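You operate a simulated robot arm through the tools that you are given. There is no shell and no other tool.

You are at the controls of a simulated robot arm. One attempt, no reset.

TASK
Park machine one for service: jog the drum to its mark, switch off and tag it.
Fine: mode dial to HAND, JOG key (not the hand wheel) till the yellow mark stands at the pointer, then main switch off, then the red lock tag on the switch peg.

It is judged by the outcome, as a careful person would: the job done as asked, and still so three seconds after it is handed in. It fails if anything else is knocked over, pushed out of place, dropped, spilled or broken.

THE ROBOT
A 7-joint arm with a two-finger parallel gripper, fixed in place. Base frame: the origin is on the floor under the middle of its stand, x ahead of it, y to its left, z up. Lengths are in mm, angles in degrees, forces in N, time in s.
With the tool pointing down near the work surface it reaches from about 380 to 900 mm from the base axis. Its first joint turns from -143.0 to 143.0 degrees. Payload 3 kg.
The tool frame sits at the grasp point between the pads (the TCP): z along the fingers, y along the line on which they close. The tips reach 30 mm beyond it. The gripper opens to 94 mm. The fingers are 28 mm wide and 10 mm thick; the gripper's body (50 by 96 mm) begins 55 mm behind the TCP.
Orientation is told as [roll, pitch, yaw] about the base's x, y, z axes, in that order, counted from this pose: with the fingers straight down and closing along the base's y, the tool's x points along the base's -x, its y along +y and its z along -z.

THE INTERFACE
- The arm moves only by the tool move_arm. Its argument "deltas" is a list of rows, each an object of numbers (a shift or turn left out is 0, a gripper value left out holds the last): "hand": the opening, from 0 (shut) to 1 (fully open); "tx", "ty", "tz": the shift along the tool's x, y, z in m; "rx", "ry", "rz": the turn, a rotation vector about the tool's x, y, z in degrees. In form: [{"hand": .., "tx": .., "ty": .., "tz": .., "rx": .., "ry": .., "rz": ..}, ...]. A call has 1 to 20 rows; each row shifts and turns the commanded pose from where the row before left it, along the tool's axes as they then stand. A row lasts 0.2 s, in which the tool goes at most 50 mm and 8.6 degrees; a call with a longer step from one row to the next is refused whole, and so is a gripper value outside its range. Where a pose cannot be reached the arm comes as near as it can. A force on the tool above 90 N (or 10 N above the force at the start of the call, whichever is more), or a blocked arm, ends the call early, and 0.2 s more pass. The fingers move at their own pace (about 72 mm/s each) and stop on an object; they squeeze with about 23 N. The grip force told is the motor's: it shows also when the fingers shut on nothing. Time passes only in rows, and 0.2 s behind the last, so rows that do not move let the fingers close. The reply holds the time, the measured pose of the TCP, the force on the tool along the base axes, the opening and the grip force, in the units named above and with some noise, with the torque about the TCP (base axes, N m) and any sound that the robot's microphone picked up.
- Cameras (640 x 400 px; columns grow to the right, rows downward): "scene" is fixed at [220.1, -498, 1405.5]; the picture's right is [0.89, -0.45, 0.00], its down [-0.14, -0.27, -0.95] and it looks along [0.43, 0.85, -0.30] (base axes); focal length 349 px, centre (320, 200). "wrist" rides on the gripper at [76, 14, -102] in the tool frame; the picture's right is [-0.18, 0.98, 0.00], its down [-0.75, -0.14, -0.64] and it looks along [-0.63, -0.12, 0.77] (tool axes); focal length 243 px, centre (320, 200). There is no depth. A picture from a camera that has moved, and an enlarged one, comes with that camera's place and axes in the base frame and with its lens.
- get_image(camera): a new picture of that camera. It takes no simulated time.
- inspect(camera, box): a new picture of the part [left, top, right, bottom] of that camera's present view, enlarged. It takes no simulated time.
- sign_off(): hands the job in; it is judged then, once.

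Nothing tells you positions but the pictures and the camera data. Unless the task says otherwise, let go and move clear before handing in.

The tools are called after "Request:" by a JSON object that holds its "method" and its "body". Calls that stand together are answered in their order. move_arm: Moves the arm, as the interface text tells. Its arguments: {"type":"object","properties":{"deltas":{"type":"array"}},"required":["deltas"]} The other tools are called the same way: get_image (camera) takes a picture; inspect (camera, box) takes an enlarged picture of a part of a camera's view; sign_off () hands the job in.

At the start:

```text
t: 0.0
tool_pos: [411.8, 178.6, 1325.7]
tcp_rot: [0.0, 0.1, 0.1]
force: [-0.7, -0.4, -0.3]
ft_torque: [0.0, -0.04, 0.05]
opening: 94.0
grip_force: 0.1
```

scene: 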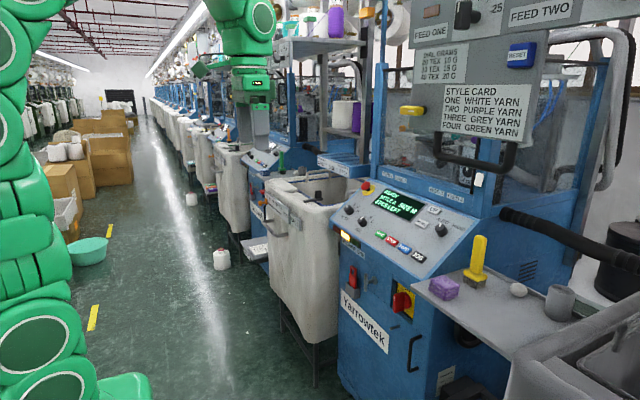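
wrist: 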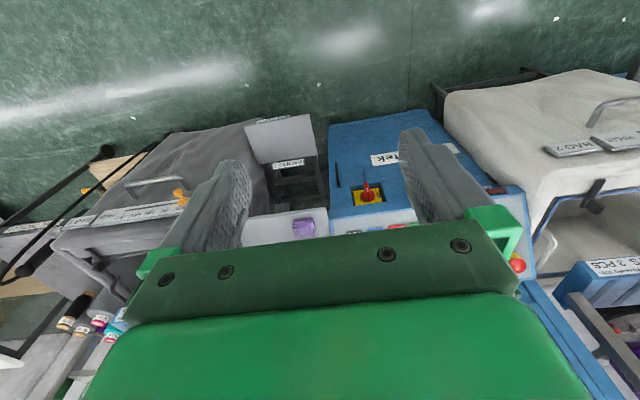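

I see a row of knitting machines; the nearest has a control panel with dials and keys, a red/yellow main switch, and a shelf. I'll look closer before moving anything.

Request:
{"method": "inspect", "body": {"camera": "scene", "box": [320, 160, 480, 260]}}

Request:
{"method": "inspect", "body": {"camera": "scene", "box": [320, 240, 480, 340]}}

Request:
{"method": "inspect", "body": {"camera": "scene", "box": [400, 220, 600, 345]}}

Request:
{"method": "inspect", "body": {"camera": "scene", "box": [360, 0, 640, 175]}}

Request:
{"method": "inspect", "body": {"camera": "wrist", "box": [220, 90, 540, 290]}}

Request:
{"method": "inspect", "body": {"camera": "scene", "box": [180, 120, 380, 245]}}

```text
4.00 times, centred on (400, 210) of scene
camera zoom: at [220.1, -498.0, 1405.5], right [0.89, -0.45, 0.0], down [-0.14, -0.27, -0.95], along [0.43, 0.85, -0.3], focal length 1395 px, centre (0, 160)
```

zoom: 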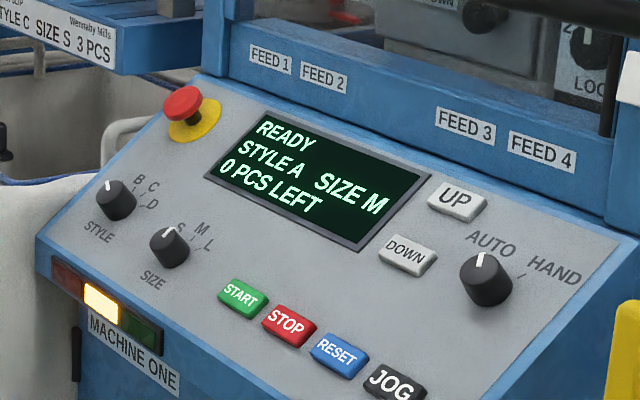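

```text
4.00 times, centred on (400, 290) of scene
camera zoom: at [220.1, -498.0, 1405.5], right [0.89, -0.45, 0.0], down [-0.14, -0.27, -0.95], along [0.43, 0.85, -0.3], focal length 1395 px, centre (0, -160)
```

zoom: 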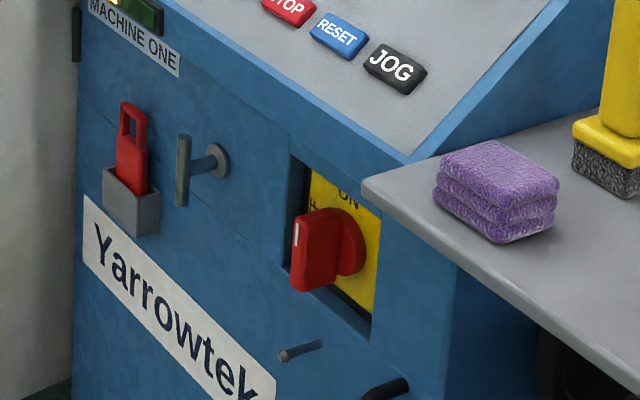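

```text
3.20 times, centred on (500, 282) of scene
camera zoom: at [220.1, -498.0, 1405.5], right [0.89, -0.45, 0.0], down [-0.14, -0.27, -0.95], along [0.43, 0.85, -0.3], focal length 1116 px, centre (-256, -64)
```

zoom: 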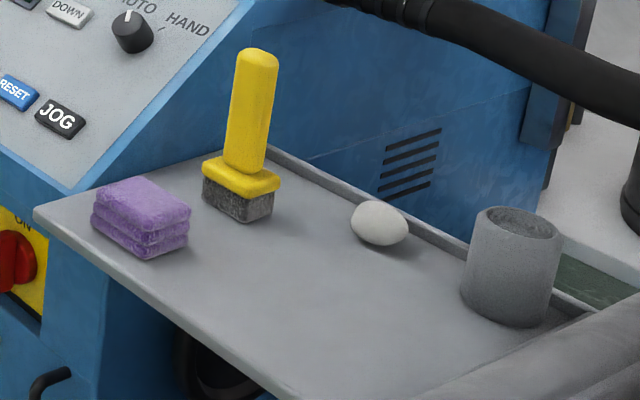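

```text
2.29 times, centred on (500, 88) of scene
camera zoom: at [220.1, -498.0, 1405.5], right [0.89, -0.45, 0.0], down [-0.14, -0.27, -0.95], along [0.43, 0.85, -0.3], focal length 797 px, centre (-91, 457)
```

zoom: 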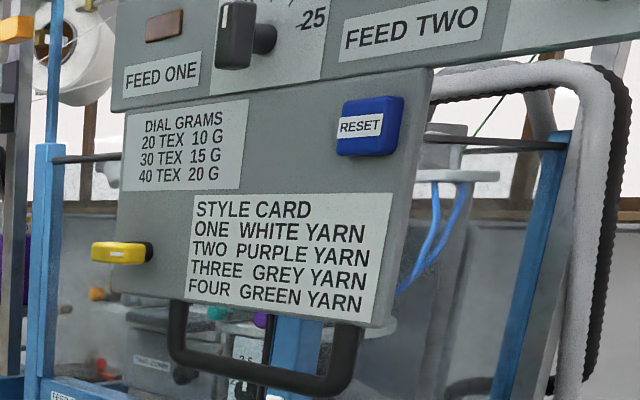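

```text
2.00 times, centred on (380, 190) of wrist
camera zoom: at [336.1, 192.7, 1427.9], right [0.18, 0.98, 0.0], down [0.75, -0.14, 0.64], along [0.63, -0.12, -0.77], focal length 485 px, centre (200, 220)
```

zoom: 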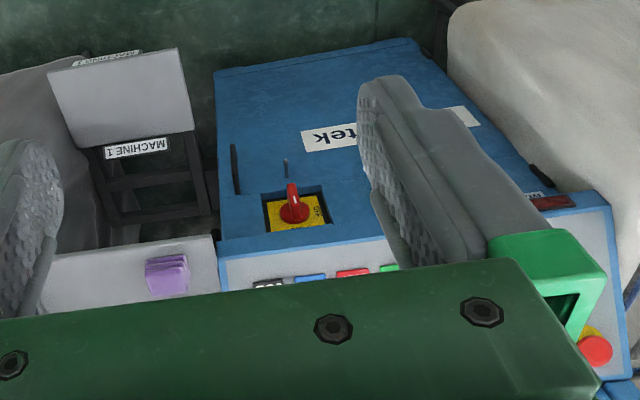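

```text
3.20 times, centred on (280, 182) of scene
camera zoom: at [220.1, -498.0, 1405.5], right [0.89, -0.45, 0.0], down [-0.14, -0.27, -0.95], along [0.43, 0.85, -0.3], focal length 1116 px, centre (448, 256)
```

zoom: 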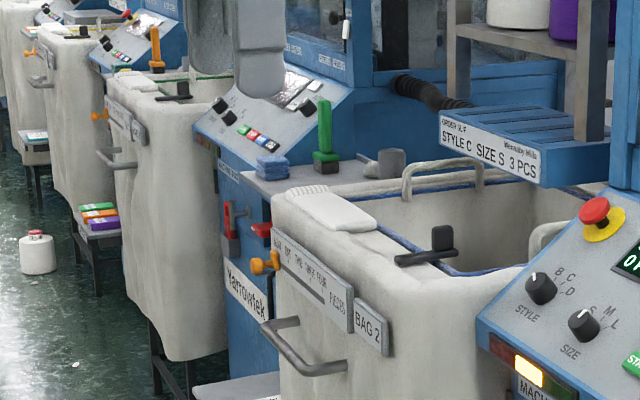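

The nearest machine is labelled MACHINE ONE; its panel slopes toward the robot, the main switch sits on the front with a peg below it, and the red tag is in a grey holder. I still need to find the drum, its yellow mark and the pointer, so I look further.

Request:
{"method": "inspect", "body": {"camera": "scene", "box": [400, 120, 496, 180]}}

Request:
{"method": "inspect", "body": {"camera": "scene", "box": [360, 60, 440, 200]}}

Request:
{"method": "inspect", "body": {"camera": "scene", "box": [400, 290, 576, 400]}}

Request:
{"method": "inspect", "body": {"camera": "scene", "box": [480, 100, 640, 200]}}

Request:
{"method": "inspect", "body": {"camera": "scene", "box": [330, 260, 410, 310]}}

Request:
{"method": "inspect", "body": {"camera": "scene", "box": [360, 280, 440, 330]}}

```text
6.67 times, centred on (448, 150) of scene
camera zoom: at [220.1, -498.0, 1405.5], right [0.89, -0.45, 0.0], down [-0.14, -0.27, -0.95], along [0.43, 0.85, -0.3], focal length 2325 px, centre (-533, 533)
```

zoom: 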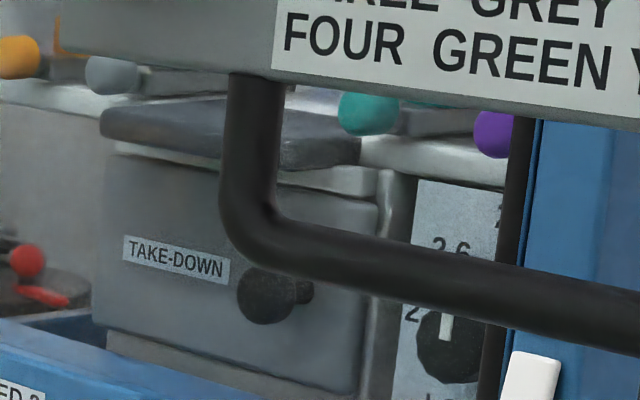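

```text
2.86 times, centred on (400, 130) of scene
camera zoom: at [220.1, -498.0, 1405.5], right [0.89, -0.45, 0.0], down [-0.14, -0.27, -0.95], along [0.43, 0.85, -0.3], focal length 996 px, centre (91, 400)
```

zoom: 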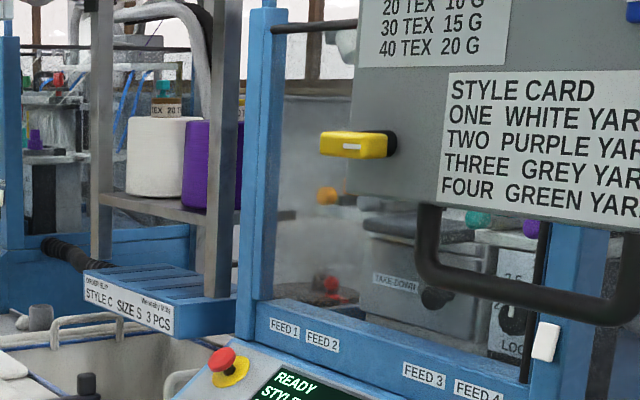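

```text
3.64 times, centred on (488, 345) of scene
camera zoom: at [220.1, -498.0, 1405.5], right [0.89, -0.45, 0.0], down [-0.14, -0.27, -0.95], along [0.43, 0.85, -0.3], focal length 1268 px, centre (-291, -327)
```

zoom: 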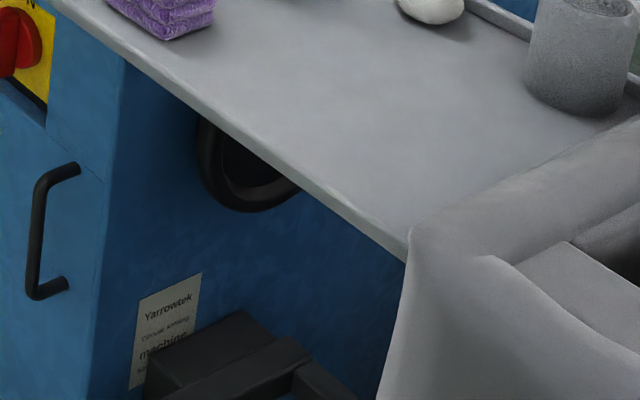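

```text
4.00 times, centred on (560, 150) of scene
camera zoom: at [220.1, -498.0, 1405.5], right [0.89, -0.45, 0.0], down [-0.14, -0.27, -0.95], along [0.43, 0.85, -0.3], focal length 1395 px, centre (-640, 400)
```

zoom: 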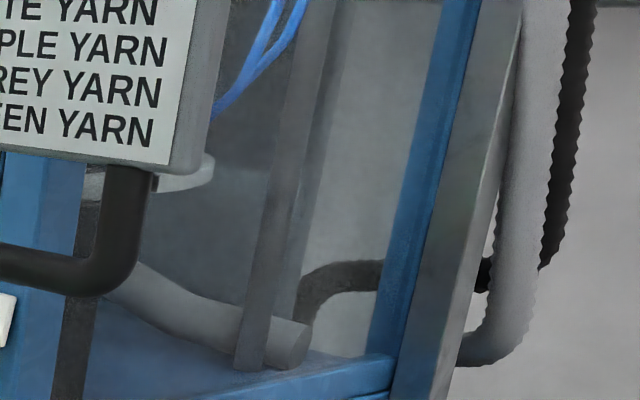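

```text
8.00 times, centred on (370, 285) of scene
camera zoom: at [220.1, -498.0, 1405.5], right [0.89, -0.45, 0.0], down [-0.14, -0.27, -0.95], along [0.43, 0.85, -0.3], focal length 2790 px, centre (-80, -480)
```

zoom: 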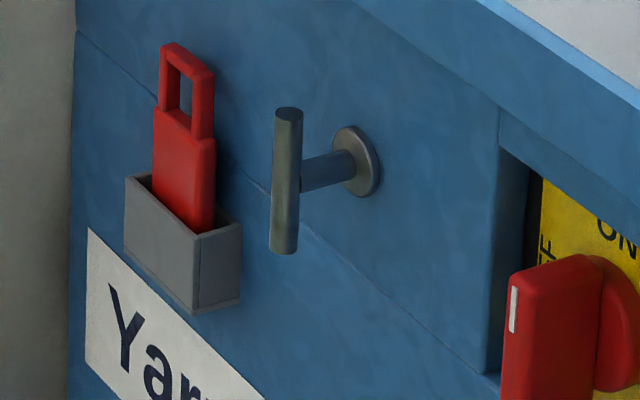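

```text
8.00 times, centred on (400, 305) of scene
camera zoom: at [220.1, -498.0, 1405.5], right [0.89, -0.45, 0.0], down [-0.14, -0.27, -0.95], along [0.43, 0.85, -0.3], focal length 2790 px, centre (-320, -640)
```

zoom: 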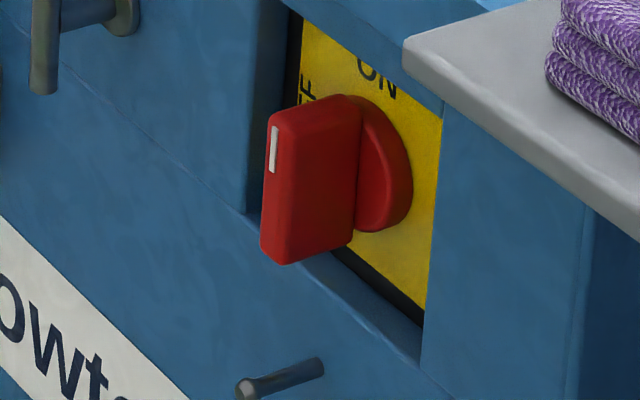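

The drum is not visible yet; it may be behind the window above the panel. I'll tilt the tool up in place so the wrist camera looks ahead into the machine.

Request:
{"method": "move_arm", "body": {"deltas": [{"hand": 1, "ry": -8}, {"ry": -8}, {"ry": -8}, {"ry": -8}, {"ry": -8}]}}

```text
t: 1.3
tool_pos: [403.8, 204.3, 1319.1]
tcp_rot: [16.3, -31.8, -3.5]
force: [0.2, 0.1, -0.4]
ft_torque: [-0.02, 0.0, 0.02]
opening: 94.1
grip_force: 0.0
stopped in row 5: the arm was blocked; the commanded pose is now the measured one
```

The arm stopped short, probably at a joint limit. I'll look at both views.

Request:
{"method": "get_image", "body": {"camera": "scene"}}

Request:
{"method": "get_image", "body": {"camera": "wrist"}}

```text
taken
```

scene: 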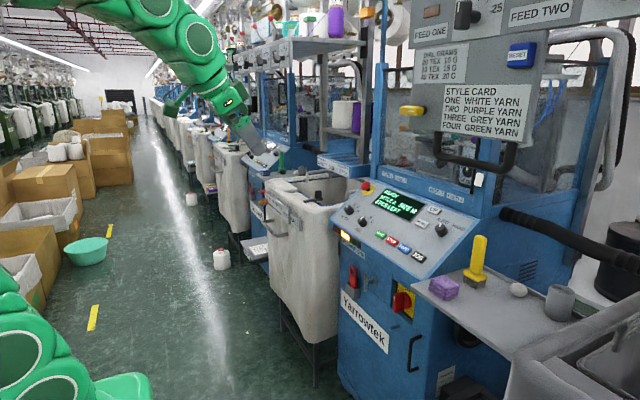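

```text
taken
camera wrist: at [283.2, 197.5, 1366.8], right [0.07, 0.94, 0.33], down [0.32, -0.34, 0.89], along [0.95, 0.04, -0.32], focal length 243 px, centre (320, 200)
```

wrist: 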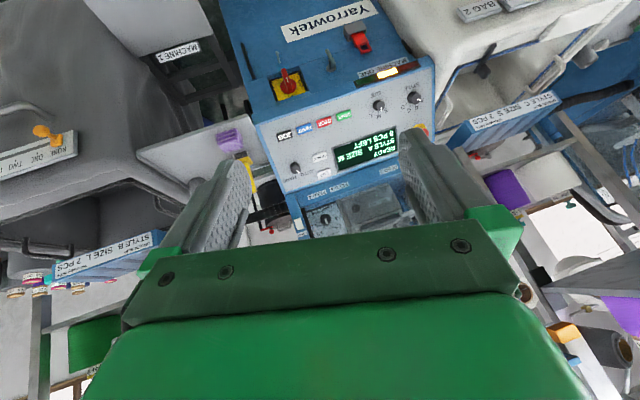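

I now have a clear (upside-down) view of the panel and window area. I'll enlarge it to locate the controls and find the drum.

Request:
{"method": "inspect", "body": {"camera": "wrist", "box": [230, 60, 470, 210]}}

Request:
{"method": "inspect", "body": {"camera": "wrist", "box": [240, 160, 400, 260]}}

Request:
{"method": "inspect", "body": {"camera": "wrist", "box": [220, 0, 460, 150]}}

```text
2.67 times, centred on (350, 135) of wrist
camera zoom: at [283.2, 197.5, 1366.8], right [0.07, 0.94, 0.33], down [0.32, -0.34, 0.89], along [0.95, 0.04, -0.32], focal length 647 px, centre (240, 373)
```

zoom: 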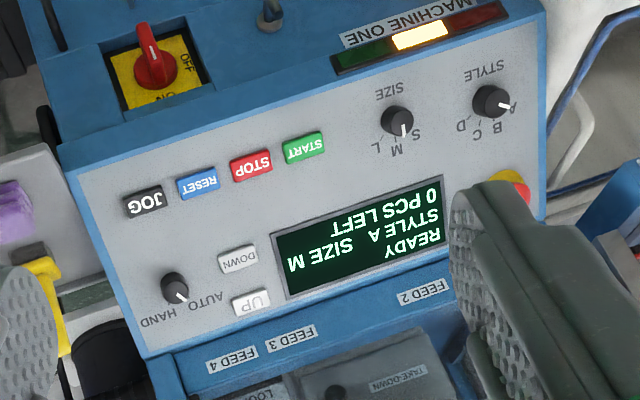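

```text
4.00 times, centred on (320, 210) of wrist
camera zoom: at [283.2, 197.5, 1366.8], right [0.07, 0.94, 0.33], down [0.32, -0.34, 0.89], along [0.95, 0.04, -0.32], focal length 970 px, centre (320, 160)
```

zoom: 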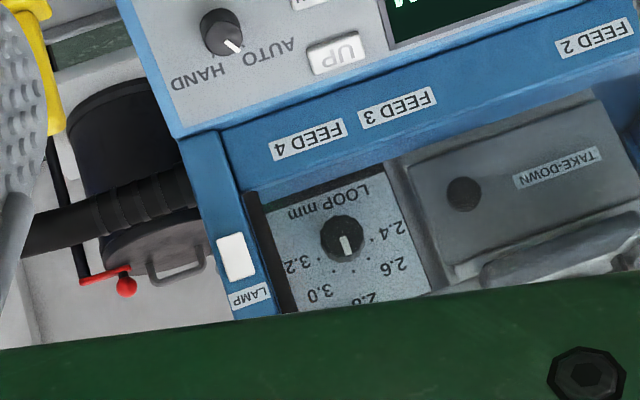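

```text
2.67 times, centred on (340, 75) of wrist
camera zoom: at [283.2, 197.5, 1366.8], right [0.07, 0.94, 0.33], down [0.32, -0.34, 0.89], along [0.95, 0.04, -0.32], focal length 647 px, centre (267, 533)
```

zoom: 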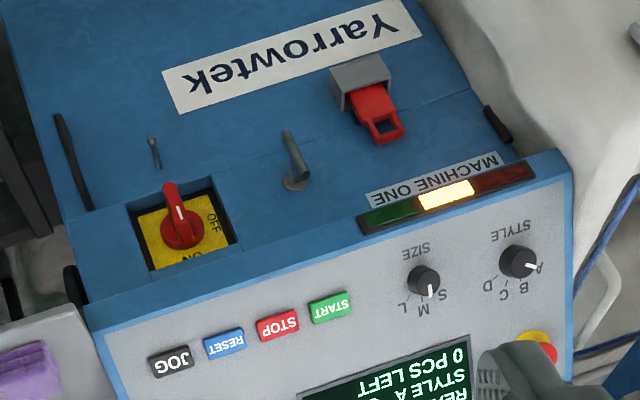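

Panel controls triangulate to about: JOG key (888,191,942), mode dial (967,190,1012), panel slope about 38°, main switch mark (868,259,767), peg tip (863,259,652), tag loop (890,537,718). Next I move forward and tilt further to look into the window for the drum.

Request:
{"method": "move_arm", "body": {"deltas": [{"hand": 1, "tx": -0.02, "tz": 0.02}, {"tx": -0.02, "tz": 0.02}, {"tx": -0.02, "tz": 0.02, "rx": 4}, {"tx": -0.02, "tz": 0.02, "rx": 4}, {"tx": -0.02, "tz": 0.02, "rx": 4}, {"tx": -0.02, "tz": 0.02, "rx": 4.3}, {"tx": -0.02, "tz": 0.02}]}}

```text
t: 2.9
tool_pos: [596.7, 218.9, 1278.7]
tcp_rot: [-0.4, -31.8, -3.4]
force: [0.5, -0.2, -0.3]
ft_torque: [-0.02, 0.0, -0.02]
opening: 94.2
grip_force: 0.2
```

The arm freed up. Now I tilt further so the camera looks into the window.

Request:
{"method": "move_arm", "body": {"deltas": [{"ry": -7, "ty": 0.02}, {"ry": -7, "ty": 0.02}, {"ry": -7, "ty": 0.02}, {"ry": -7, "ty": 0.02}]}}

Request:
{"method": "get_image", "body": {"camera": "wrist"}}

Request:
{"method": "get_image", "body": {"camera": "scene"}}

```text
t: 3.9
tool_pos: [608.9, 292.6, 1262.2]
tcp_rot: [1.2, -57.8, -5.4]
force: [0.5, 0.5, -0.2]
ft_torque: [0.0, 0.01, -0.02]
opening: 94.1
grip_force: 0.2
```

```text
taken
camera wrist: at [482.8, 315.6, 1252.2], right [0.17, 0.97, 0.17], down [-0.16, -0.14, 0.98], along [0.97, -0.19, 0.13], focal length 243 px, centre (320, 200)
```

wrist: 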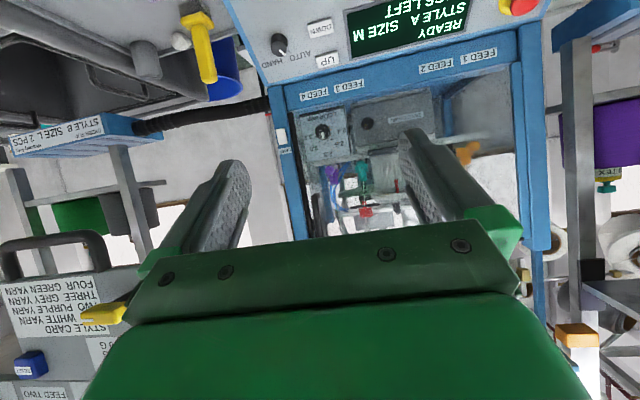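

```text
taken
```

scene: 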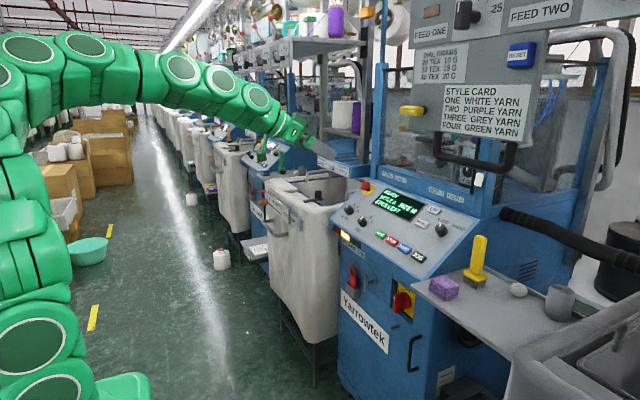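

I can see into the window now. I'll enlarge that region.

Request:
{"method": "inspect", "body": {"camera": "wrist", "box": [280, 90, 440, 240]}}

Request:
{"method": "inspect", "body": {"camera": "wrist", "box": [420, 60, 560, 250]}}

Request:
{"method": "inspect", "body": {"camera": "wrist", "box": [140, 0, 320, 160]}}

```text
2.67 times, centred on (360, 165) of wrist
camera zoom: at [482.8, 315.6, 1252.2], right [0.17, 0.97, 0.17], down [-0.16, -0.14, 0.98], along [0.97, -0.19, 0.13], focal length 647 px, centre (213, 293)
```

zoom: 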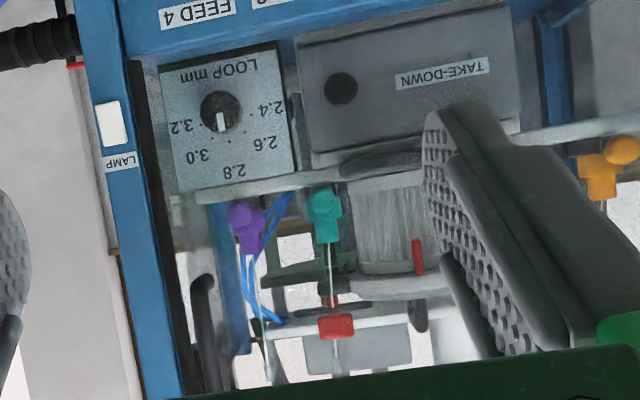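

```text
2.11 times, centred on (490, 155) of wrist
camera zoom: at [482.8, 315.6, 1252.2], right [0.17, 0.97, 0.17], down [-0.16, -0.14, 0.98], along [0.97, -0.19, 0.13], focal length 511 px, centre (-38, 295)
```

zoom: 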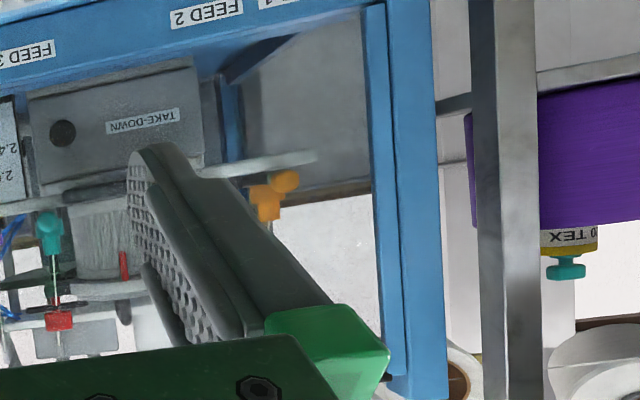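

```text
2.50 times, centred on (230, 80) of wrist
camera zoom: at [482.8, 315.6, 1252.2], right [0.17, 0.97, 0.17], down [-0.16, -0.14, 0.98], along [0.97, -0.19, 0.13], focal length 606 px, centre (545, 500)
```

zoom: 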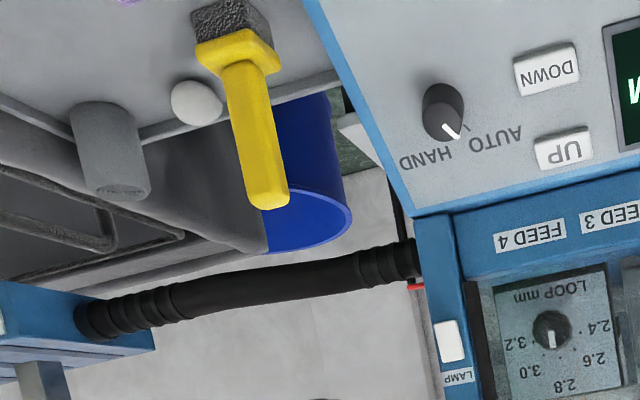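

There's a silver ribbed drum behind the take-down box with a red pointer-like strip, partly hidden by my finger. I'll shift and turn a little to see it clearly.

Request:
{"method": "move_arm", "body": {"deltas": [{"ty": 0.03, "tz": 0.02, "rx": -3}, {"ty": 0.03, "tz": 0.02, "rx": -3}]}}

Request:
{"method": "get_image", "body": {"camera": "wrist"}}

```text
t: 4.5
tool_pos: [635.1, 357.7, 1259.2]
tcp_rot: [5.5, -60.3, -2.8]
force: [0.1, -0.7, 0.2]
ft_torque: [0.04, -0.01, 0.01]
opening: 93.8
grip_force: 0.0
```

```text
taken
camera wrist: at [507.0, 368.0, 1244.4], right [0.06, 0.98, 0.21], down [-0.18, -0.19, 0.96], along [0.98, -0.1, 0.16], focal length 243 px, centre (320, 200)
```

wrist: 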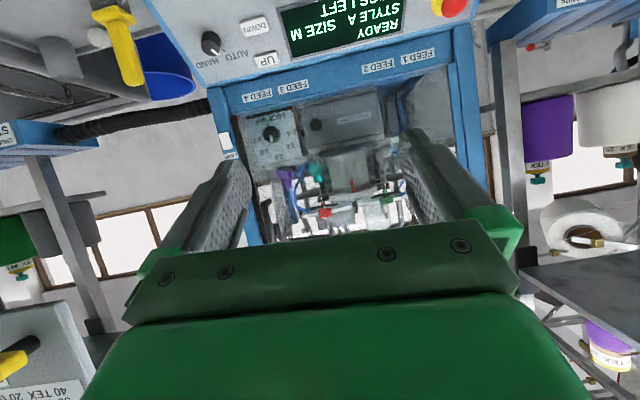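

Request:
{"method": "inspect", "body": {"camera": "wrist", "box": [260, 100, 420, 240]}}

Request:
{"method": "inspect", "body": {"camera": "wrist", "box": [310, 140, 406, 220]}}

```text
2.86 times, centred on (340, 170) of wrist
camera zoom: at [507.0, 368.0, 1244.4], right [0.06, 0.98, 0.21], down [-0.18, -0.19, 0.96], along [0.98, -0.1, 0.16], focal length 693 px, centre (263, 286)
```

zoom: 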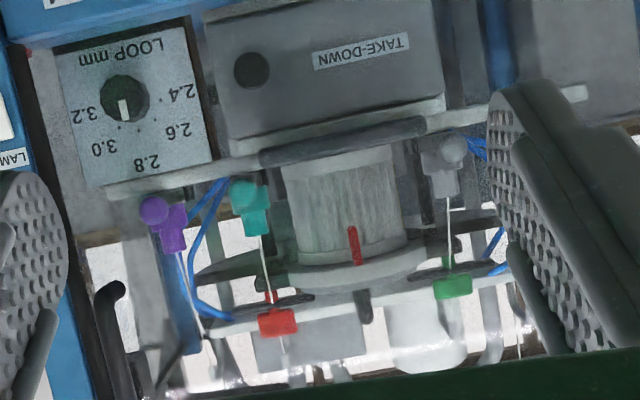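

```text
5.00 times, centred on (358, 180) of wrist
camera zoom: at [507.0, 368.0, 1244.4], right [0.06, 0.98, 0.21], down [-0.18, -0.19, 0.96], along [0.98, -0.1, 0.16], focal length 1213 px, centre (130, 300)
```

zoom: 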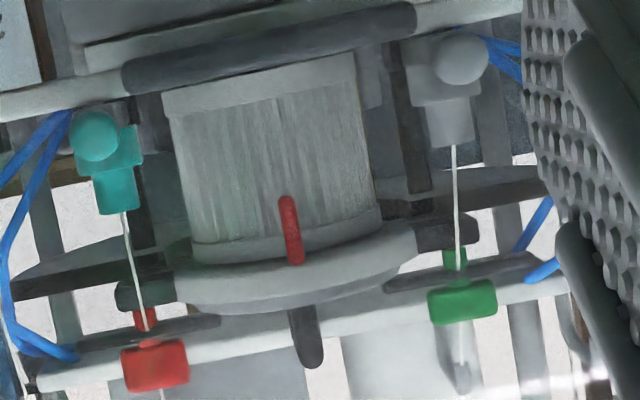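

The drum with a red pointer is visible (about x 1250, y 400, z 1340); the yellow mark is on its hidden side. Now I reorient the tool square to the sloped panel and approach the mode dial.

Request:
{"method": "move_arm", "body": {"deltas": [{"rx": 3.07, "rz": -1.39}, {"ry": 5.7}, {"ry": 5.7}, {"ry": 5.7}, {"ry": 5.6}]}}

```text
t: 5.7
tool_pos: [637.3, 357.9, 1258.0]
tcp_rot: [-0.1, -37.2, -0.3]
force: [0.1, 0.6, -0.6]
ft_torque: [0.03, -0.03, 0.03]
opening: 93.8
grip_force: 0.0
```

Orientation is now square to the panel. I move toward a hover point about 110 mm off the mode dial.

Request:
{"method": "move_arm", "body": {"deltas": [{"tx": -0.0142, "ty": -0.021, "tz": 0.0357}, {"tx": -0.0142, "ty": -0.021, "tz": 0.0357}, {"tx": -0.0142, "ty": -0.021, "tz": 0.0357}, {"tx": -0.0142, "ty": -0.021, "tz": 0.0357}, {"tx": -0.0142, "ty": -0.021, "tz": 0.0357}, {"tx": -0.0142, "ty": -0.021, "tz": 0.0357}, {"tx": -0.0142, "ty": -0.021, "tz": 0.0357}, {"tx": -0.0142, "ty": -0.021, "tz": 0.0357}]}}

Request:
{"method": "get_image", "body": {"camera": "wrist"}}

Request:
{"method": "get_image", "body": {"camera": "scene"}}

```text
t: 7.5
tool_pos: [900.3, 188.5, 1099.7]
tcp_rot: [0.0, -37.4, -0.2]
force: [0.1, 0.6, -0.1]
ft_torque: [0.01, 0.05, -0.02]
opening: 93.8
grip_force: 0.0
```

```text
taken
camera wrist: at [777.0, 201.8, 1134.6], right [0.15, 0.98, 0.11], down [0.21, -0.14, 0.97], along [0.97, -0.12, -0.23], focal length 243 px, centre (320, 200)
```

wrist: 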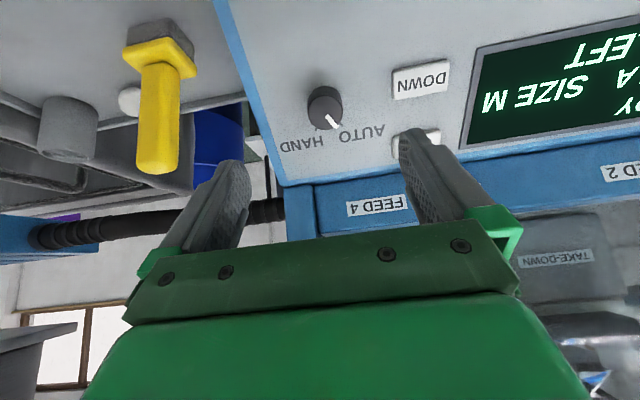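

```text
taken
```

scene: 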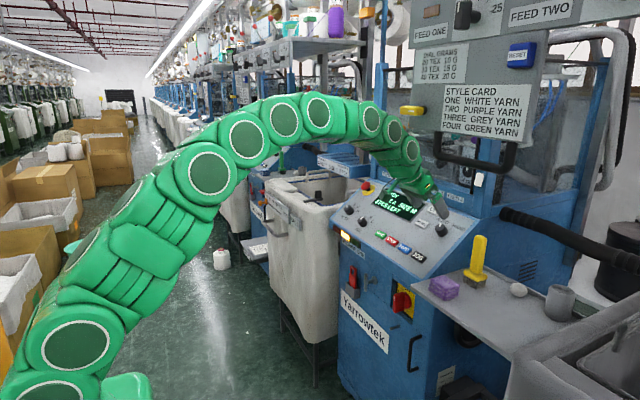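

Request:
{"method": "inspect", "body": {"camera": "wrist", "box": [260, 60, 420, 160]}}

Request:
{"method": "inspect", "body": {"camera": "scene", "box": [380, 180, 476, 240]}}

```text
4.00 times, centred on (340, 110) of wrist
camera zoom: at [777.0, 201.8, 1134.6], right [0.15, 0.98, 0.11], down [0.21, -0.14, 0.97], along [0.97, -0.12, -0.23], focal length 970 px, centre (240, 560)
```

zoom: 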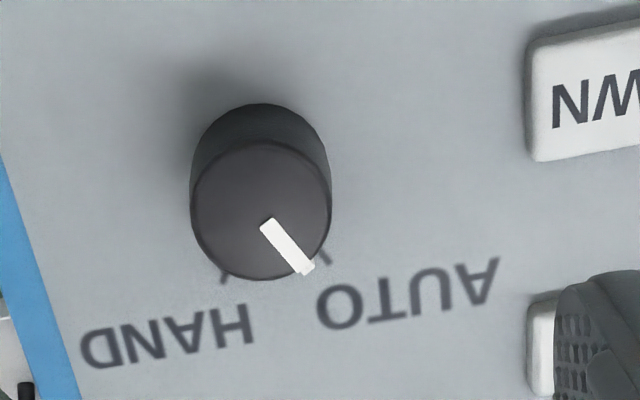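

```text
6.67 times, centred on (428, 210) of scene
camera zoom: at [220.1, -498.0, 1405.5], right [0.89, -0.45, 0.0], down [-0.14, -0.27, -0.95], along [0.43, 0.85, -0.3], focal length 2325 px, centre (-400, 133)
```

zoom: 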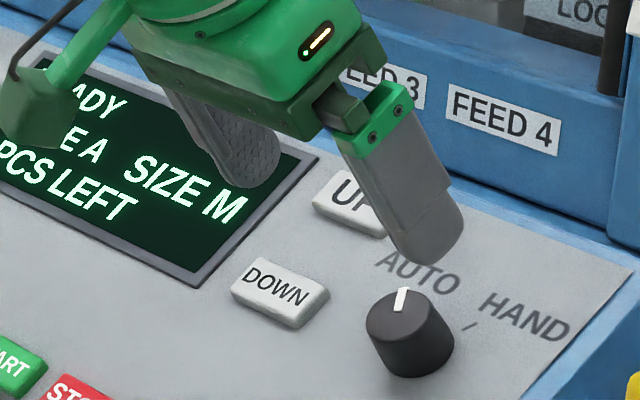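

The dial's mark points at the AUTO tick; HAND is roughly 55° clockwise. The dial cap lies about 110 mm along my tool axis and 4 mm to +y; I narrow the fingers and advance part way, then check.

Request:
{"method": "move_arm", "body": {"deltas": [{"hand": 0.58, "ty": 0.0044}, {"tz": 0.025}, {"tz": 0.025}, {"tz": 0.02}, {"tz": 0.01}]}}

Request:
{"method": "get_image", "body": {"camera": "wrist"}}

Request:
{"method": "inspect", "body": {"camera": "scene", "box": [380, 180, 476, 240]}}

```text
t: 8.7
tool_pos: [947.0, 191.7, 1034.7]
tcp_rot: [0.0, -37.3, -0.4]
force: [0.7, -0.6, -0.8]
ft_torque: [0.02, 0.0, 0.01]
opening: 54.6
grip_force: 0.0
```

```text
taken
camera wrist: at [824.2, 206.0, 1069.9], right [0.15, 0.98, 0.11], down [0.21, -0.14, 0.97], along [0.97, -0.12, -0.23], focal length 243 px, centre (320, 200)
```

wrist: 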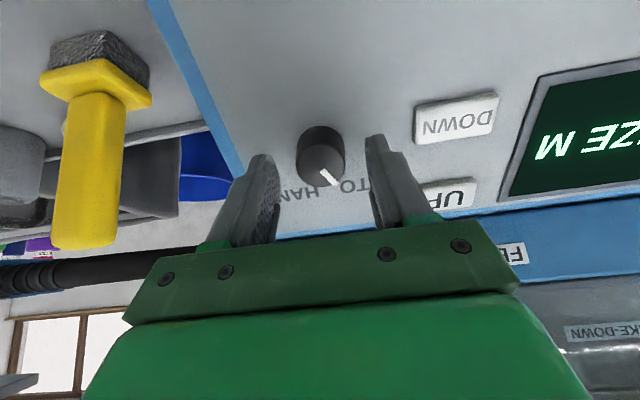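

```text
6.67 times, centred on (428, 210) of scene
camera zoom: at [220.1, -498.0, 1405.5], right [0.89, -0.45, 0.0], down [-0.14, -0.27, -0.95], along [0.43, 0.85, -0.3], focal length 2325 px, centre (-400, 133)
```

zoom: 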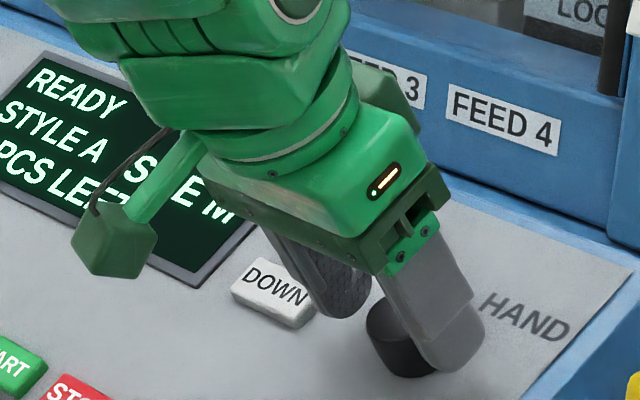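

Request:
{"method": "inspect", "body": {"camera": "wrist", "box": [240, 110, 400, 210]}}

```text
4.00 times, centred on (320, 160) of wrist
camera zoom: at [824.2, 206.0, 1069.9], right [0.15, 0.98, 0.11], down [0.21, -0.14, 0.97], along [0.97, -0.12, -0.23], focal length 970 px, centre (320, 360)
```

zoom: 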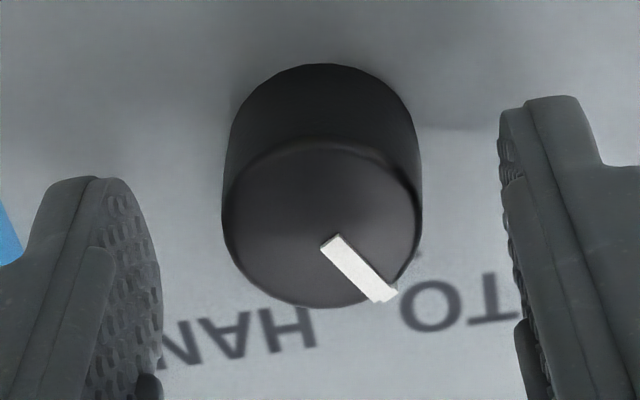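

The cap is centred between the fingers, about 27 mm beyond the TCP. I advance 12 mm more so the pads straddle the knob, then close on it.

Request:
{"method": "move_arm", "body": {"deltas": [{"tz": 0.006}, {"tz": 0.006}, {"hand": 0.3}, {"hand": 0.2}, {"hand": 0.2}, {}]}}

Request:
{"method": "inspect", "body": {"camera": "wrist", "box": [240, 110, 400, 210]}}

Request:
{"method": "inspect", "body": {"camera": "scene", "box": [380, 180, 476, 240]}}

```text
t: 10.1
tool_pos: [953.7, 192.8, 1025.2]
tcp_rot: [0.0, -37.3, -0.3]
force: [6.9, 12.5, -1.2]
ft_torque: [0.37, -0.28, 0.2]
opening: 31.3
grip_force: 44.3
```

```text
4.00 times, centred on (320, 160) of wrist
camera zoom: at [831.6, 206.1, 1060.0], right [0.15, 0.98, 0.11], down [0.21, -0.14, 0.97], along [0.97, -0.12, -0.23], focal length 970 px, centre (320, 360)
```

zoom: 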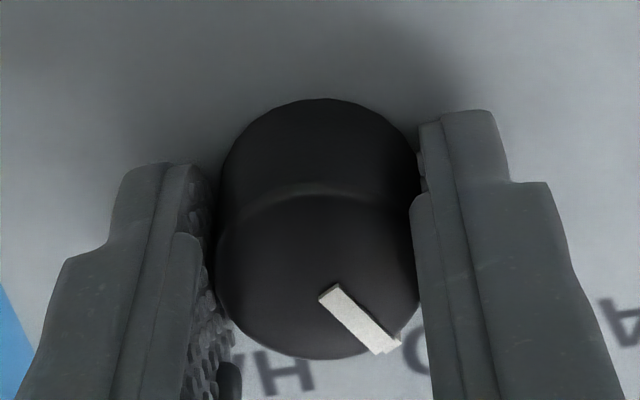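

```text
6.67 times, centred on (428, 210) of scene
camera zoom: at [220.1, -498.0, 1405.5], right [0.89, -0.45, 0.0], down [-0.14, -0.27, -0.95], along [0.43, 0.85, -0.3], focal length 2325 px, centre (-400, 133)
```

zoom: 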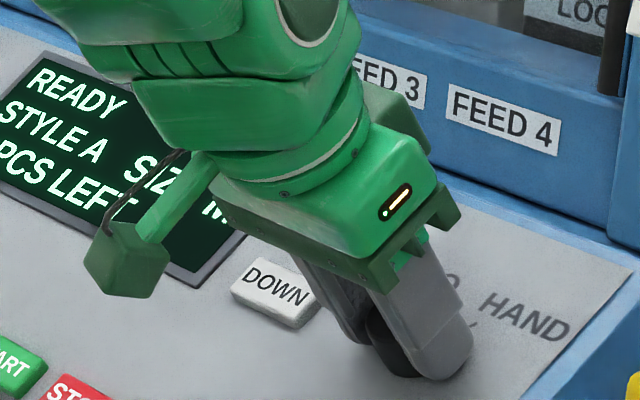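

The pads hold the knob (31 mm). I turn it clockwise in steps toward HAND.

Request:
{"method": "move_arm", "body": {"deltas": [{"rz": 6}, {"rz": 7}, {"rz": 7}, {"rz": 7}, {"rz": 7}, {"rz": 7}, {"rz": 7}]}}

Request:
{"method": "inspect", "body": {"camera": "wrist", "box": [240, 110, 400, 210]}}

Request:
{"method": "inspect", "body": {"camera": "scene", "box": [360, 180, 488, 260]}}

```text
t: 11.7
tool_pos: [954.0, 192.3, 1025.0]
tcp_rot: [29.5, -23.9, -54.8]
force: [19.9, 25.2, -10.2]
ft_torque: [0.95, 0.15, 0.71]
opening: 31.1
grip_force: 44.6
```

```text
4.00 times, centred on (320, 160) of wrist
camera zoom: at [860.7, 258.5, 1082.2], right [0.68, 0.52, 0.52], down [-0.07, -0.66, 0.75], along [0.73, -0.55, -0.41], focal length 970 px, centre (320, 360)
```

zoom: 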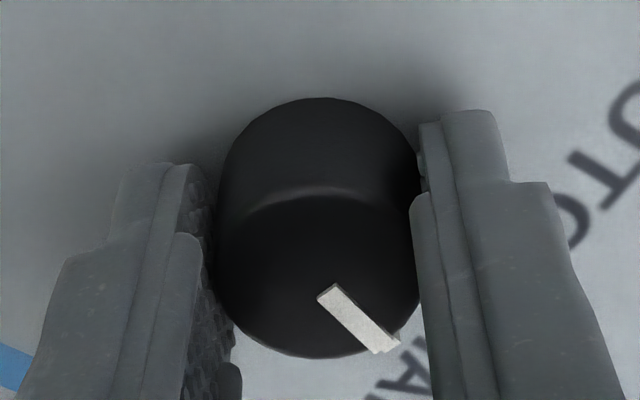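

```text
5.00 times, centred on (424, 220) of scene
camera zoom: at [220.1, -498.0, 1405.5], right [0.89, -0.45, 0.0], down [-0.14, -0.27, -0.95], along [0.43, 0.85, -0.3], focal length 1744 px, centre (-200, 100)
```

zoom: 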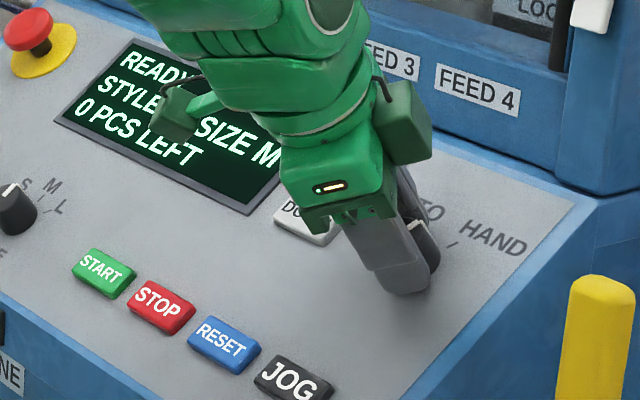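

The knob is turning with the gripper (48° so far). Let me look closely at the mark against the HAND tick.

Request:
{"method": "inspect", "body": {"camera": "scene", "box": [424, 212, 472, 242]}}

Request:
{"method": "get_image", "body": {"camera": "wrist"}}

```text
13.33 times, centred on (448, 227) of scene
camera zoom: at [220.1, -498.0, 1405.5], right [0.89, -0.45, 0.0], down [-0.14, -0.27, -0.95], along [0.43, 0.85, -0.3], focal length 4650 px, centre (-1387, -160)
```

zoom: 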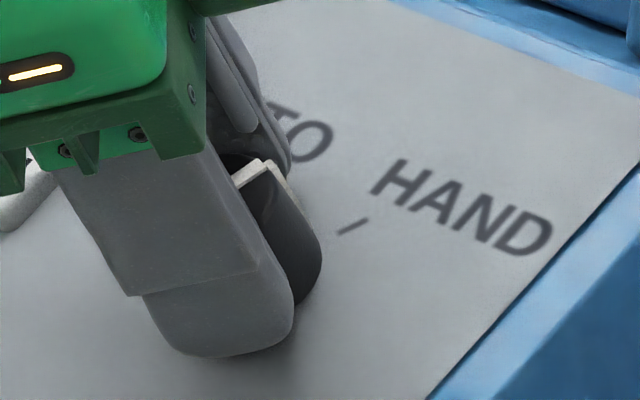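

```text
taken
camera wrist: at [860.7, 258.5, 1082.2], right [0.68, 0.52, 0.52], down [-0.07, -0.66, 0.75], along [0.73, -0.55, -0.41], focal length 243 px, centre (320, 200)
```

wrist: 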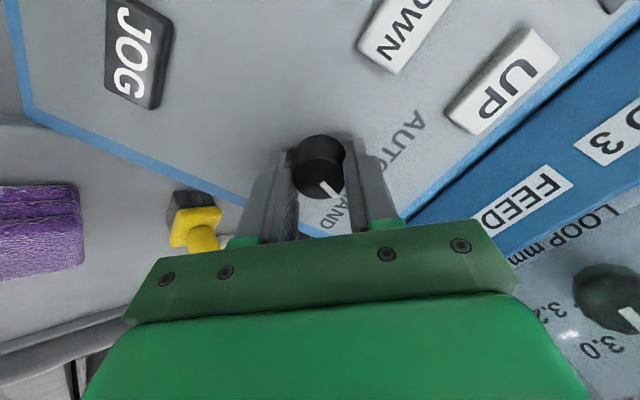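

The HAND tick sits about 60° from AUTO; I have turned 48°. I turn the last 12° and check.

Request:
{"method": "move_arm", "body": {"deltas": [{"rz": 4}, {"rz": 4}, {"rz": 4}, {}]}}

Request:
{"method": "inspect", "body": {"camera": "wrist", "box": [240, 110, 400, 210]}}

Request:
{"method": "inspect", "body": {"camera": "scene", "box": [424, 212, 472, 242]}}

```text
t: 12.7
tool_pos: [956.1, 192.4, 1025.9]
tcp_rot: [33.3, -17.6, -65.7]
force: [0.4, 26.0, -5.4]
ft_torque: [0.75, 0.15, 0.58]
opening: 31.3
grip_force: 45.4
```

```text
4.00 times, centred on (320, 160) of wrist
camera zoom: at [872.5, 265.5, 1091.3], right [0.75, 0.33, 0.57], down [-0.19, -0.72, 0.67], along [0.63, -0.61, -0.48], focal length 970 px, centre (320, 360)
```

zoom: 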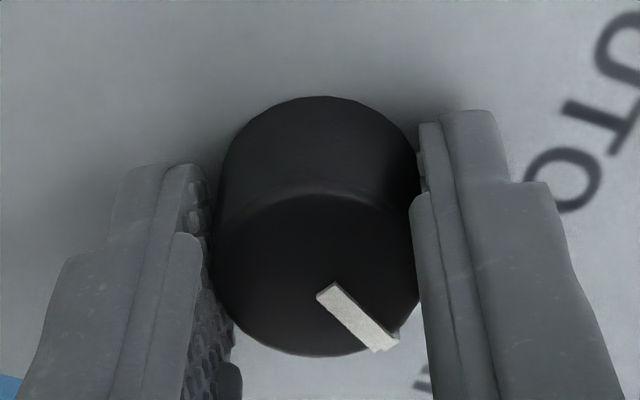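

```text
13.33 times, centred on (448, 227) of scene
camera zoom: at [220.1, -498.0, 1405.5], right [0.89, -0.45, 0.0], down [-0.14, -0.27, -0.95], along [0.43, 0.85, -0.3], focal length 4650 px, centre (-1387, -160)
```

zoom: 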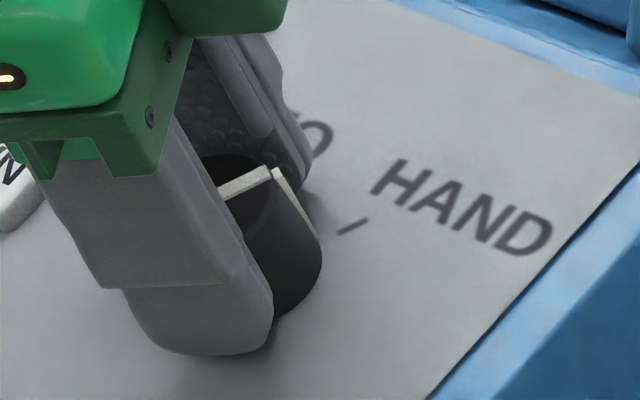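

The mark looks close to the HAND tick. I release and back off to verify.

Request:
{"method": "move_arm", "body": {"deltas": [{"hand": 0.55}, {}, {"tz": -0.02}, {"tz": -0.03}, {"tz": -0.03}]}}

Request:
{"method": "inspect", "body": {"camera": "wrist", "box": [240, 60, 400, 160]}}

Request:
{"method": "inspect", "body": {"camera": "scene", "box": [424, 212, 472, 242]}}

```text
t: 13.9
tool_pos: [907.2, 192.9, 1091.1]
tcp_rot: [33.4, -17.6, -65.6]
force: [0.3, -0.1, -0.4]
ft_torque: [-0.01, 0.0, 0.05]
opening: 51.6
grip_force: 0.1
```

```text
4.00 times, centred on (320, 110) of wrist
camera zoom: at [824.9, 265.2, 1156.2], right [0.75, 0.33, 0.57], down [-0.19, -0.72, 0.66], along [0.63, -0.61, -0.48], focal length 970 px, centre (320, 560)
```

zoom: 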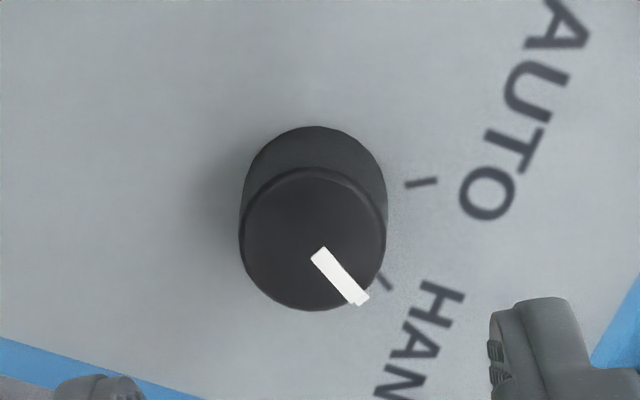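

```text
13.33 times, centred on (448, 227) of scene
camera zoom: at [220.1, -498.0, 1405.5], right [0.89, -0.45, 0.0], down [-0.14, -0.27, -0.95], along [0.43, 0.85, -0.3], focal length 4650 px, centre (-1387, -160)
```

zoom: 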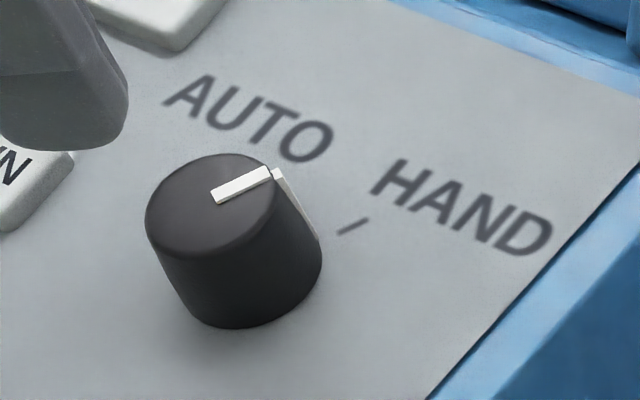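

The mark is parallel to the HAND tick. Let me check the display for confirmation.

Request:
{"method": "inspect", "body": {"camera": "scene", "box": [330, 160, 490, 270]}}

Request:
{"method": "get_image", "body": {"camera": "wrist"}}

```text
3.64 times, centred on (410, 215) of scene
camera zoom: at [220.1, -498.0, 1405.5], right [0.89, -0.45, 0.0], down [-0.14, -0.27, -0.95], along [0.43, 0.85, -0.3], focal length 1268 px, centre (-7, 146)
```

zoom: 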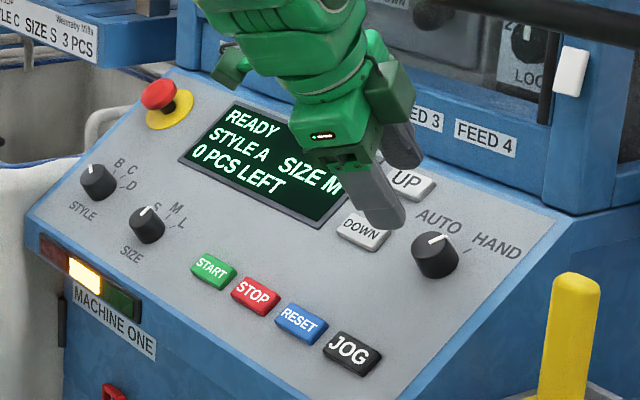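

```text
taken
camera wrist: at [824.9, 265.2, 1156.2], right [0.75, 0.33, 0.57], down [-0.19, -0.72, 0.66], along [0.63, -0.61, -0.48], focal length 243 px, centre (320, 200)
```

wrist: 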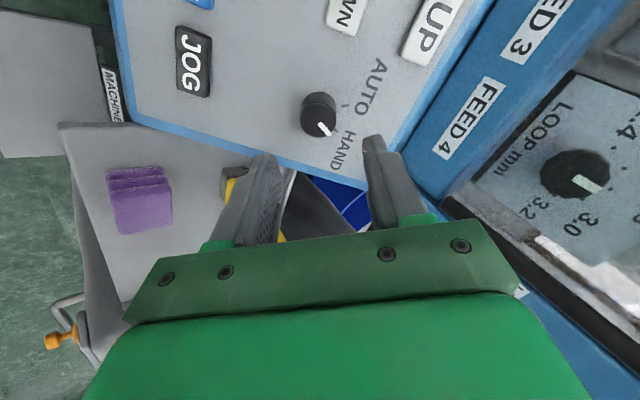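

The dial is at HAND. Next I unwind the wrist, close the fingers, and tilt up to a pose from which I can both see the drum and reach the JOG key.

Request:
{"method": "move_arm", "body": {"deltas": [{"hand": 0, "rz": -7.5, "tz": -0.01}, {"rz": -7.5, "tz": -0.01}, {"rz": -7.5, "tz": -0.01}, {"rz": -7.5, "tz": -0.01}, {"rz": -7.5, "tz": -0.01}, {"rz": -7.5, "tz": -0.01}, {"rz": -7.5}, {"rz": -7.5}, {"ry": -6.5}, {"ry": -6.5}, {"ry": -6.5}, {"ry": -6.5}, {"ry": -6.5}]}}

Request:
{"method": "get_image", "body": {"camera": "wrist"}}

```text
t: 16.7
tool_pos: [870.9, 191.5, 1137.2]
tcp_rot: [0.0, -69.8, -0.3]
force: [-0.2, 1.2, 0.1]
ft_torque: [-0.04, -0.02, 0.03]
opening: 0.0
grip_force: 23.3
```

```text
taken
camera wrist: at [747.8, 206.3, 1100.5], right [0.07, 0.98, 0.17], down [-0.34, -0.14, 0.93], along [0.94, -0.12, 0.33], focal length 243 px, centre (320, 200)
```

wrist: 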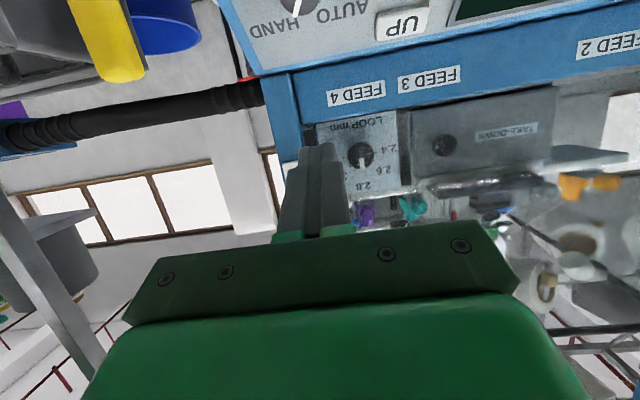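

From this low height the take-down box hides the drum. I'll check where the pointer shows, then plan a higher viewing pose.

Request:
{"method": "inspect", "body": {"camera": "wrist", "box": [380, 150, 540, 250]}}

```text
4.00 times, centred on (460, 200) of wrist
camera zoom: at [747.8, 206.3, 1100.5], right [0.07, 0.98, 0.17], down [-0.34, -0.14, 0.93], along [0.94, -0.12, 0.33], focal length 970 px, centre (-240, 200)
```

zoom: 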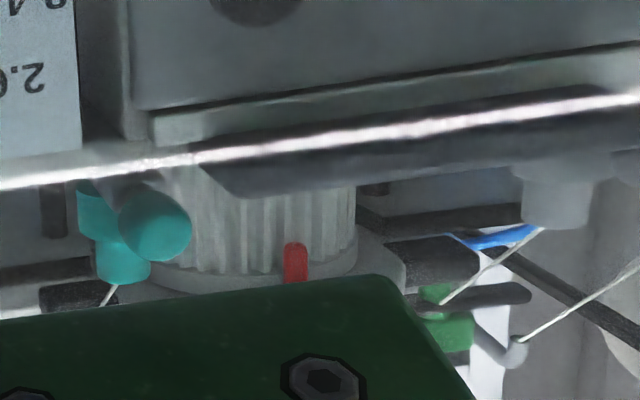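

The pointer triangulates to about (1193,397,1317). Now I set pitch to -60° and come down to 20 mm above the JOG key with closed fingers.

Request:
{"method": "move_arm", "body": {"deltas": [{"hand": 0, "ry": 5}, {"ry": 4.8}, {"tx": 0.038, "tz": 0.016, "ty": 0.001}, {"tx": 0.038, "tz": 0.016, "ty": 0.001}, {"tx": 0.038, "tz": 0.016}, {"tx": 0.038, "tz": 0.0165}]}}

Request:
{"method": "get_image", "body": {"camera": "wrist"}}

Request:
{"method": "inspect", "body": {"camera": "scene", "box": [360, 200, 488, 280]}}

```text
t: 18.1
tool_pos: [849.0, 192.1, 975.3]
tcp_rot: [-0.2, -59.9, -0.3]
force: [0.3, 1.3, -0.4]
ft_torque: [-0.01, 0.05, 0.02]
opening: 0.1
grip_force: 23.0
```

```text
taken
camera wrist: at [721.4, 207.0, 959.7], right [0.1, 0.98, 0.16], down [-0.18, -0.14, 0.97], along [0.98, -0.12, 0.16], focal length 243 px, centre (320, 200)
```

wrist: 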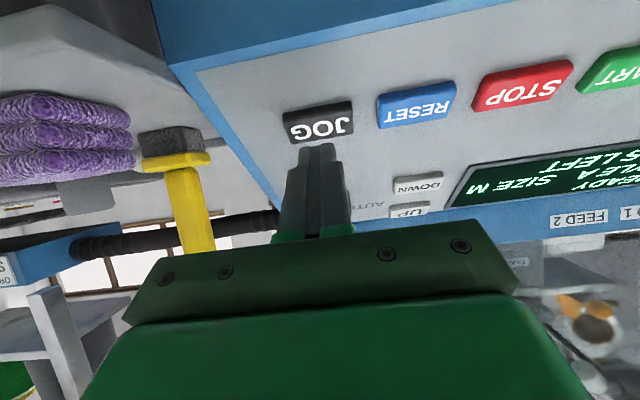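

```text
5.00 times, centred on (424, 240) of scene
camera zoom: at [220.1, -498.0, 1405.5], right [0.89, -0.45, 0.0], down [-0.14, -0.27, -0.95], along [0.43, 0.85, -0.3], focal length 1744 px, centre (-200, 0)
```

zoom: 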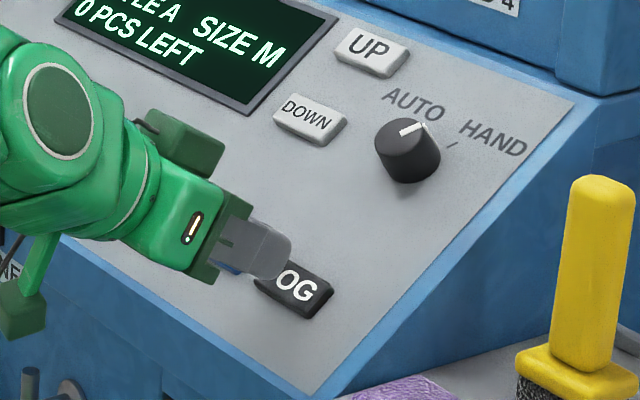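

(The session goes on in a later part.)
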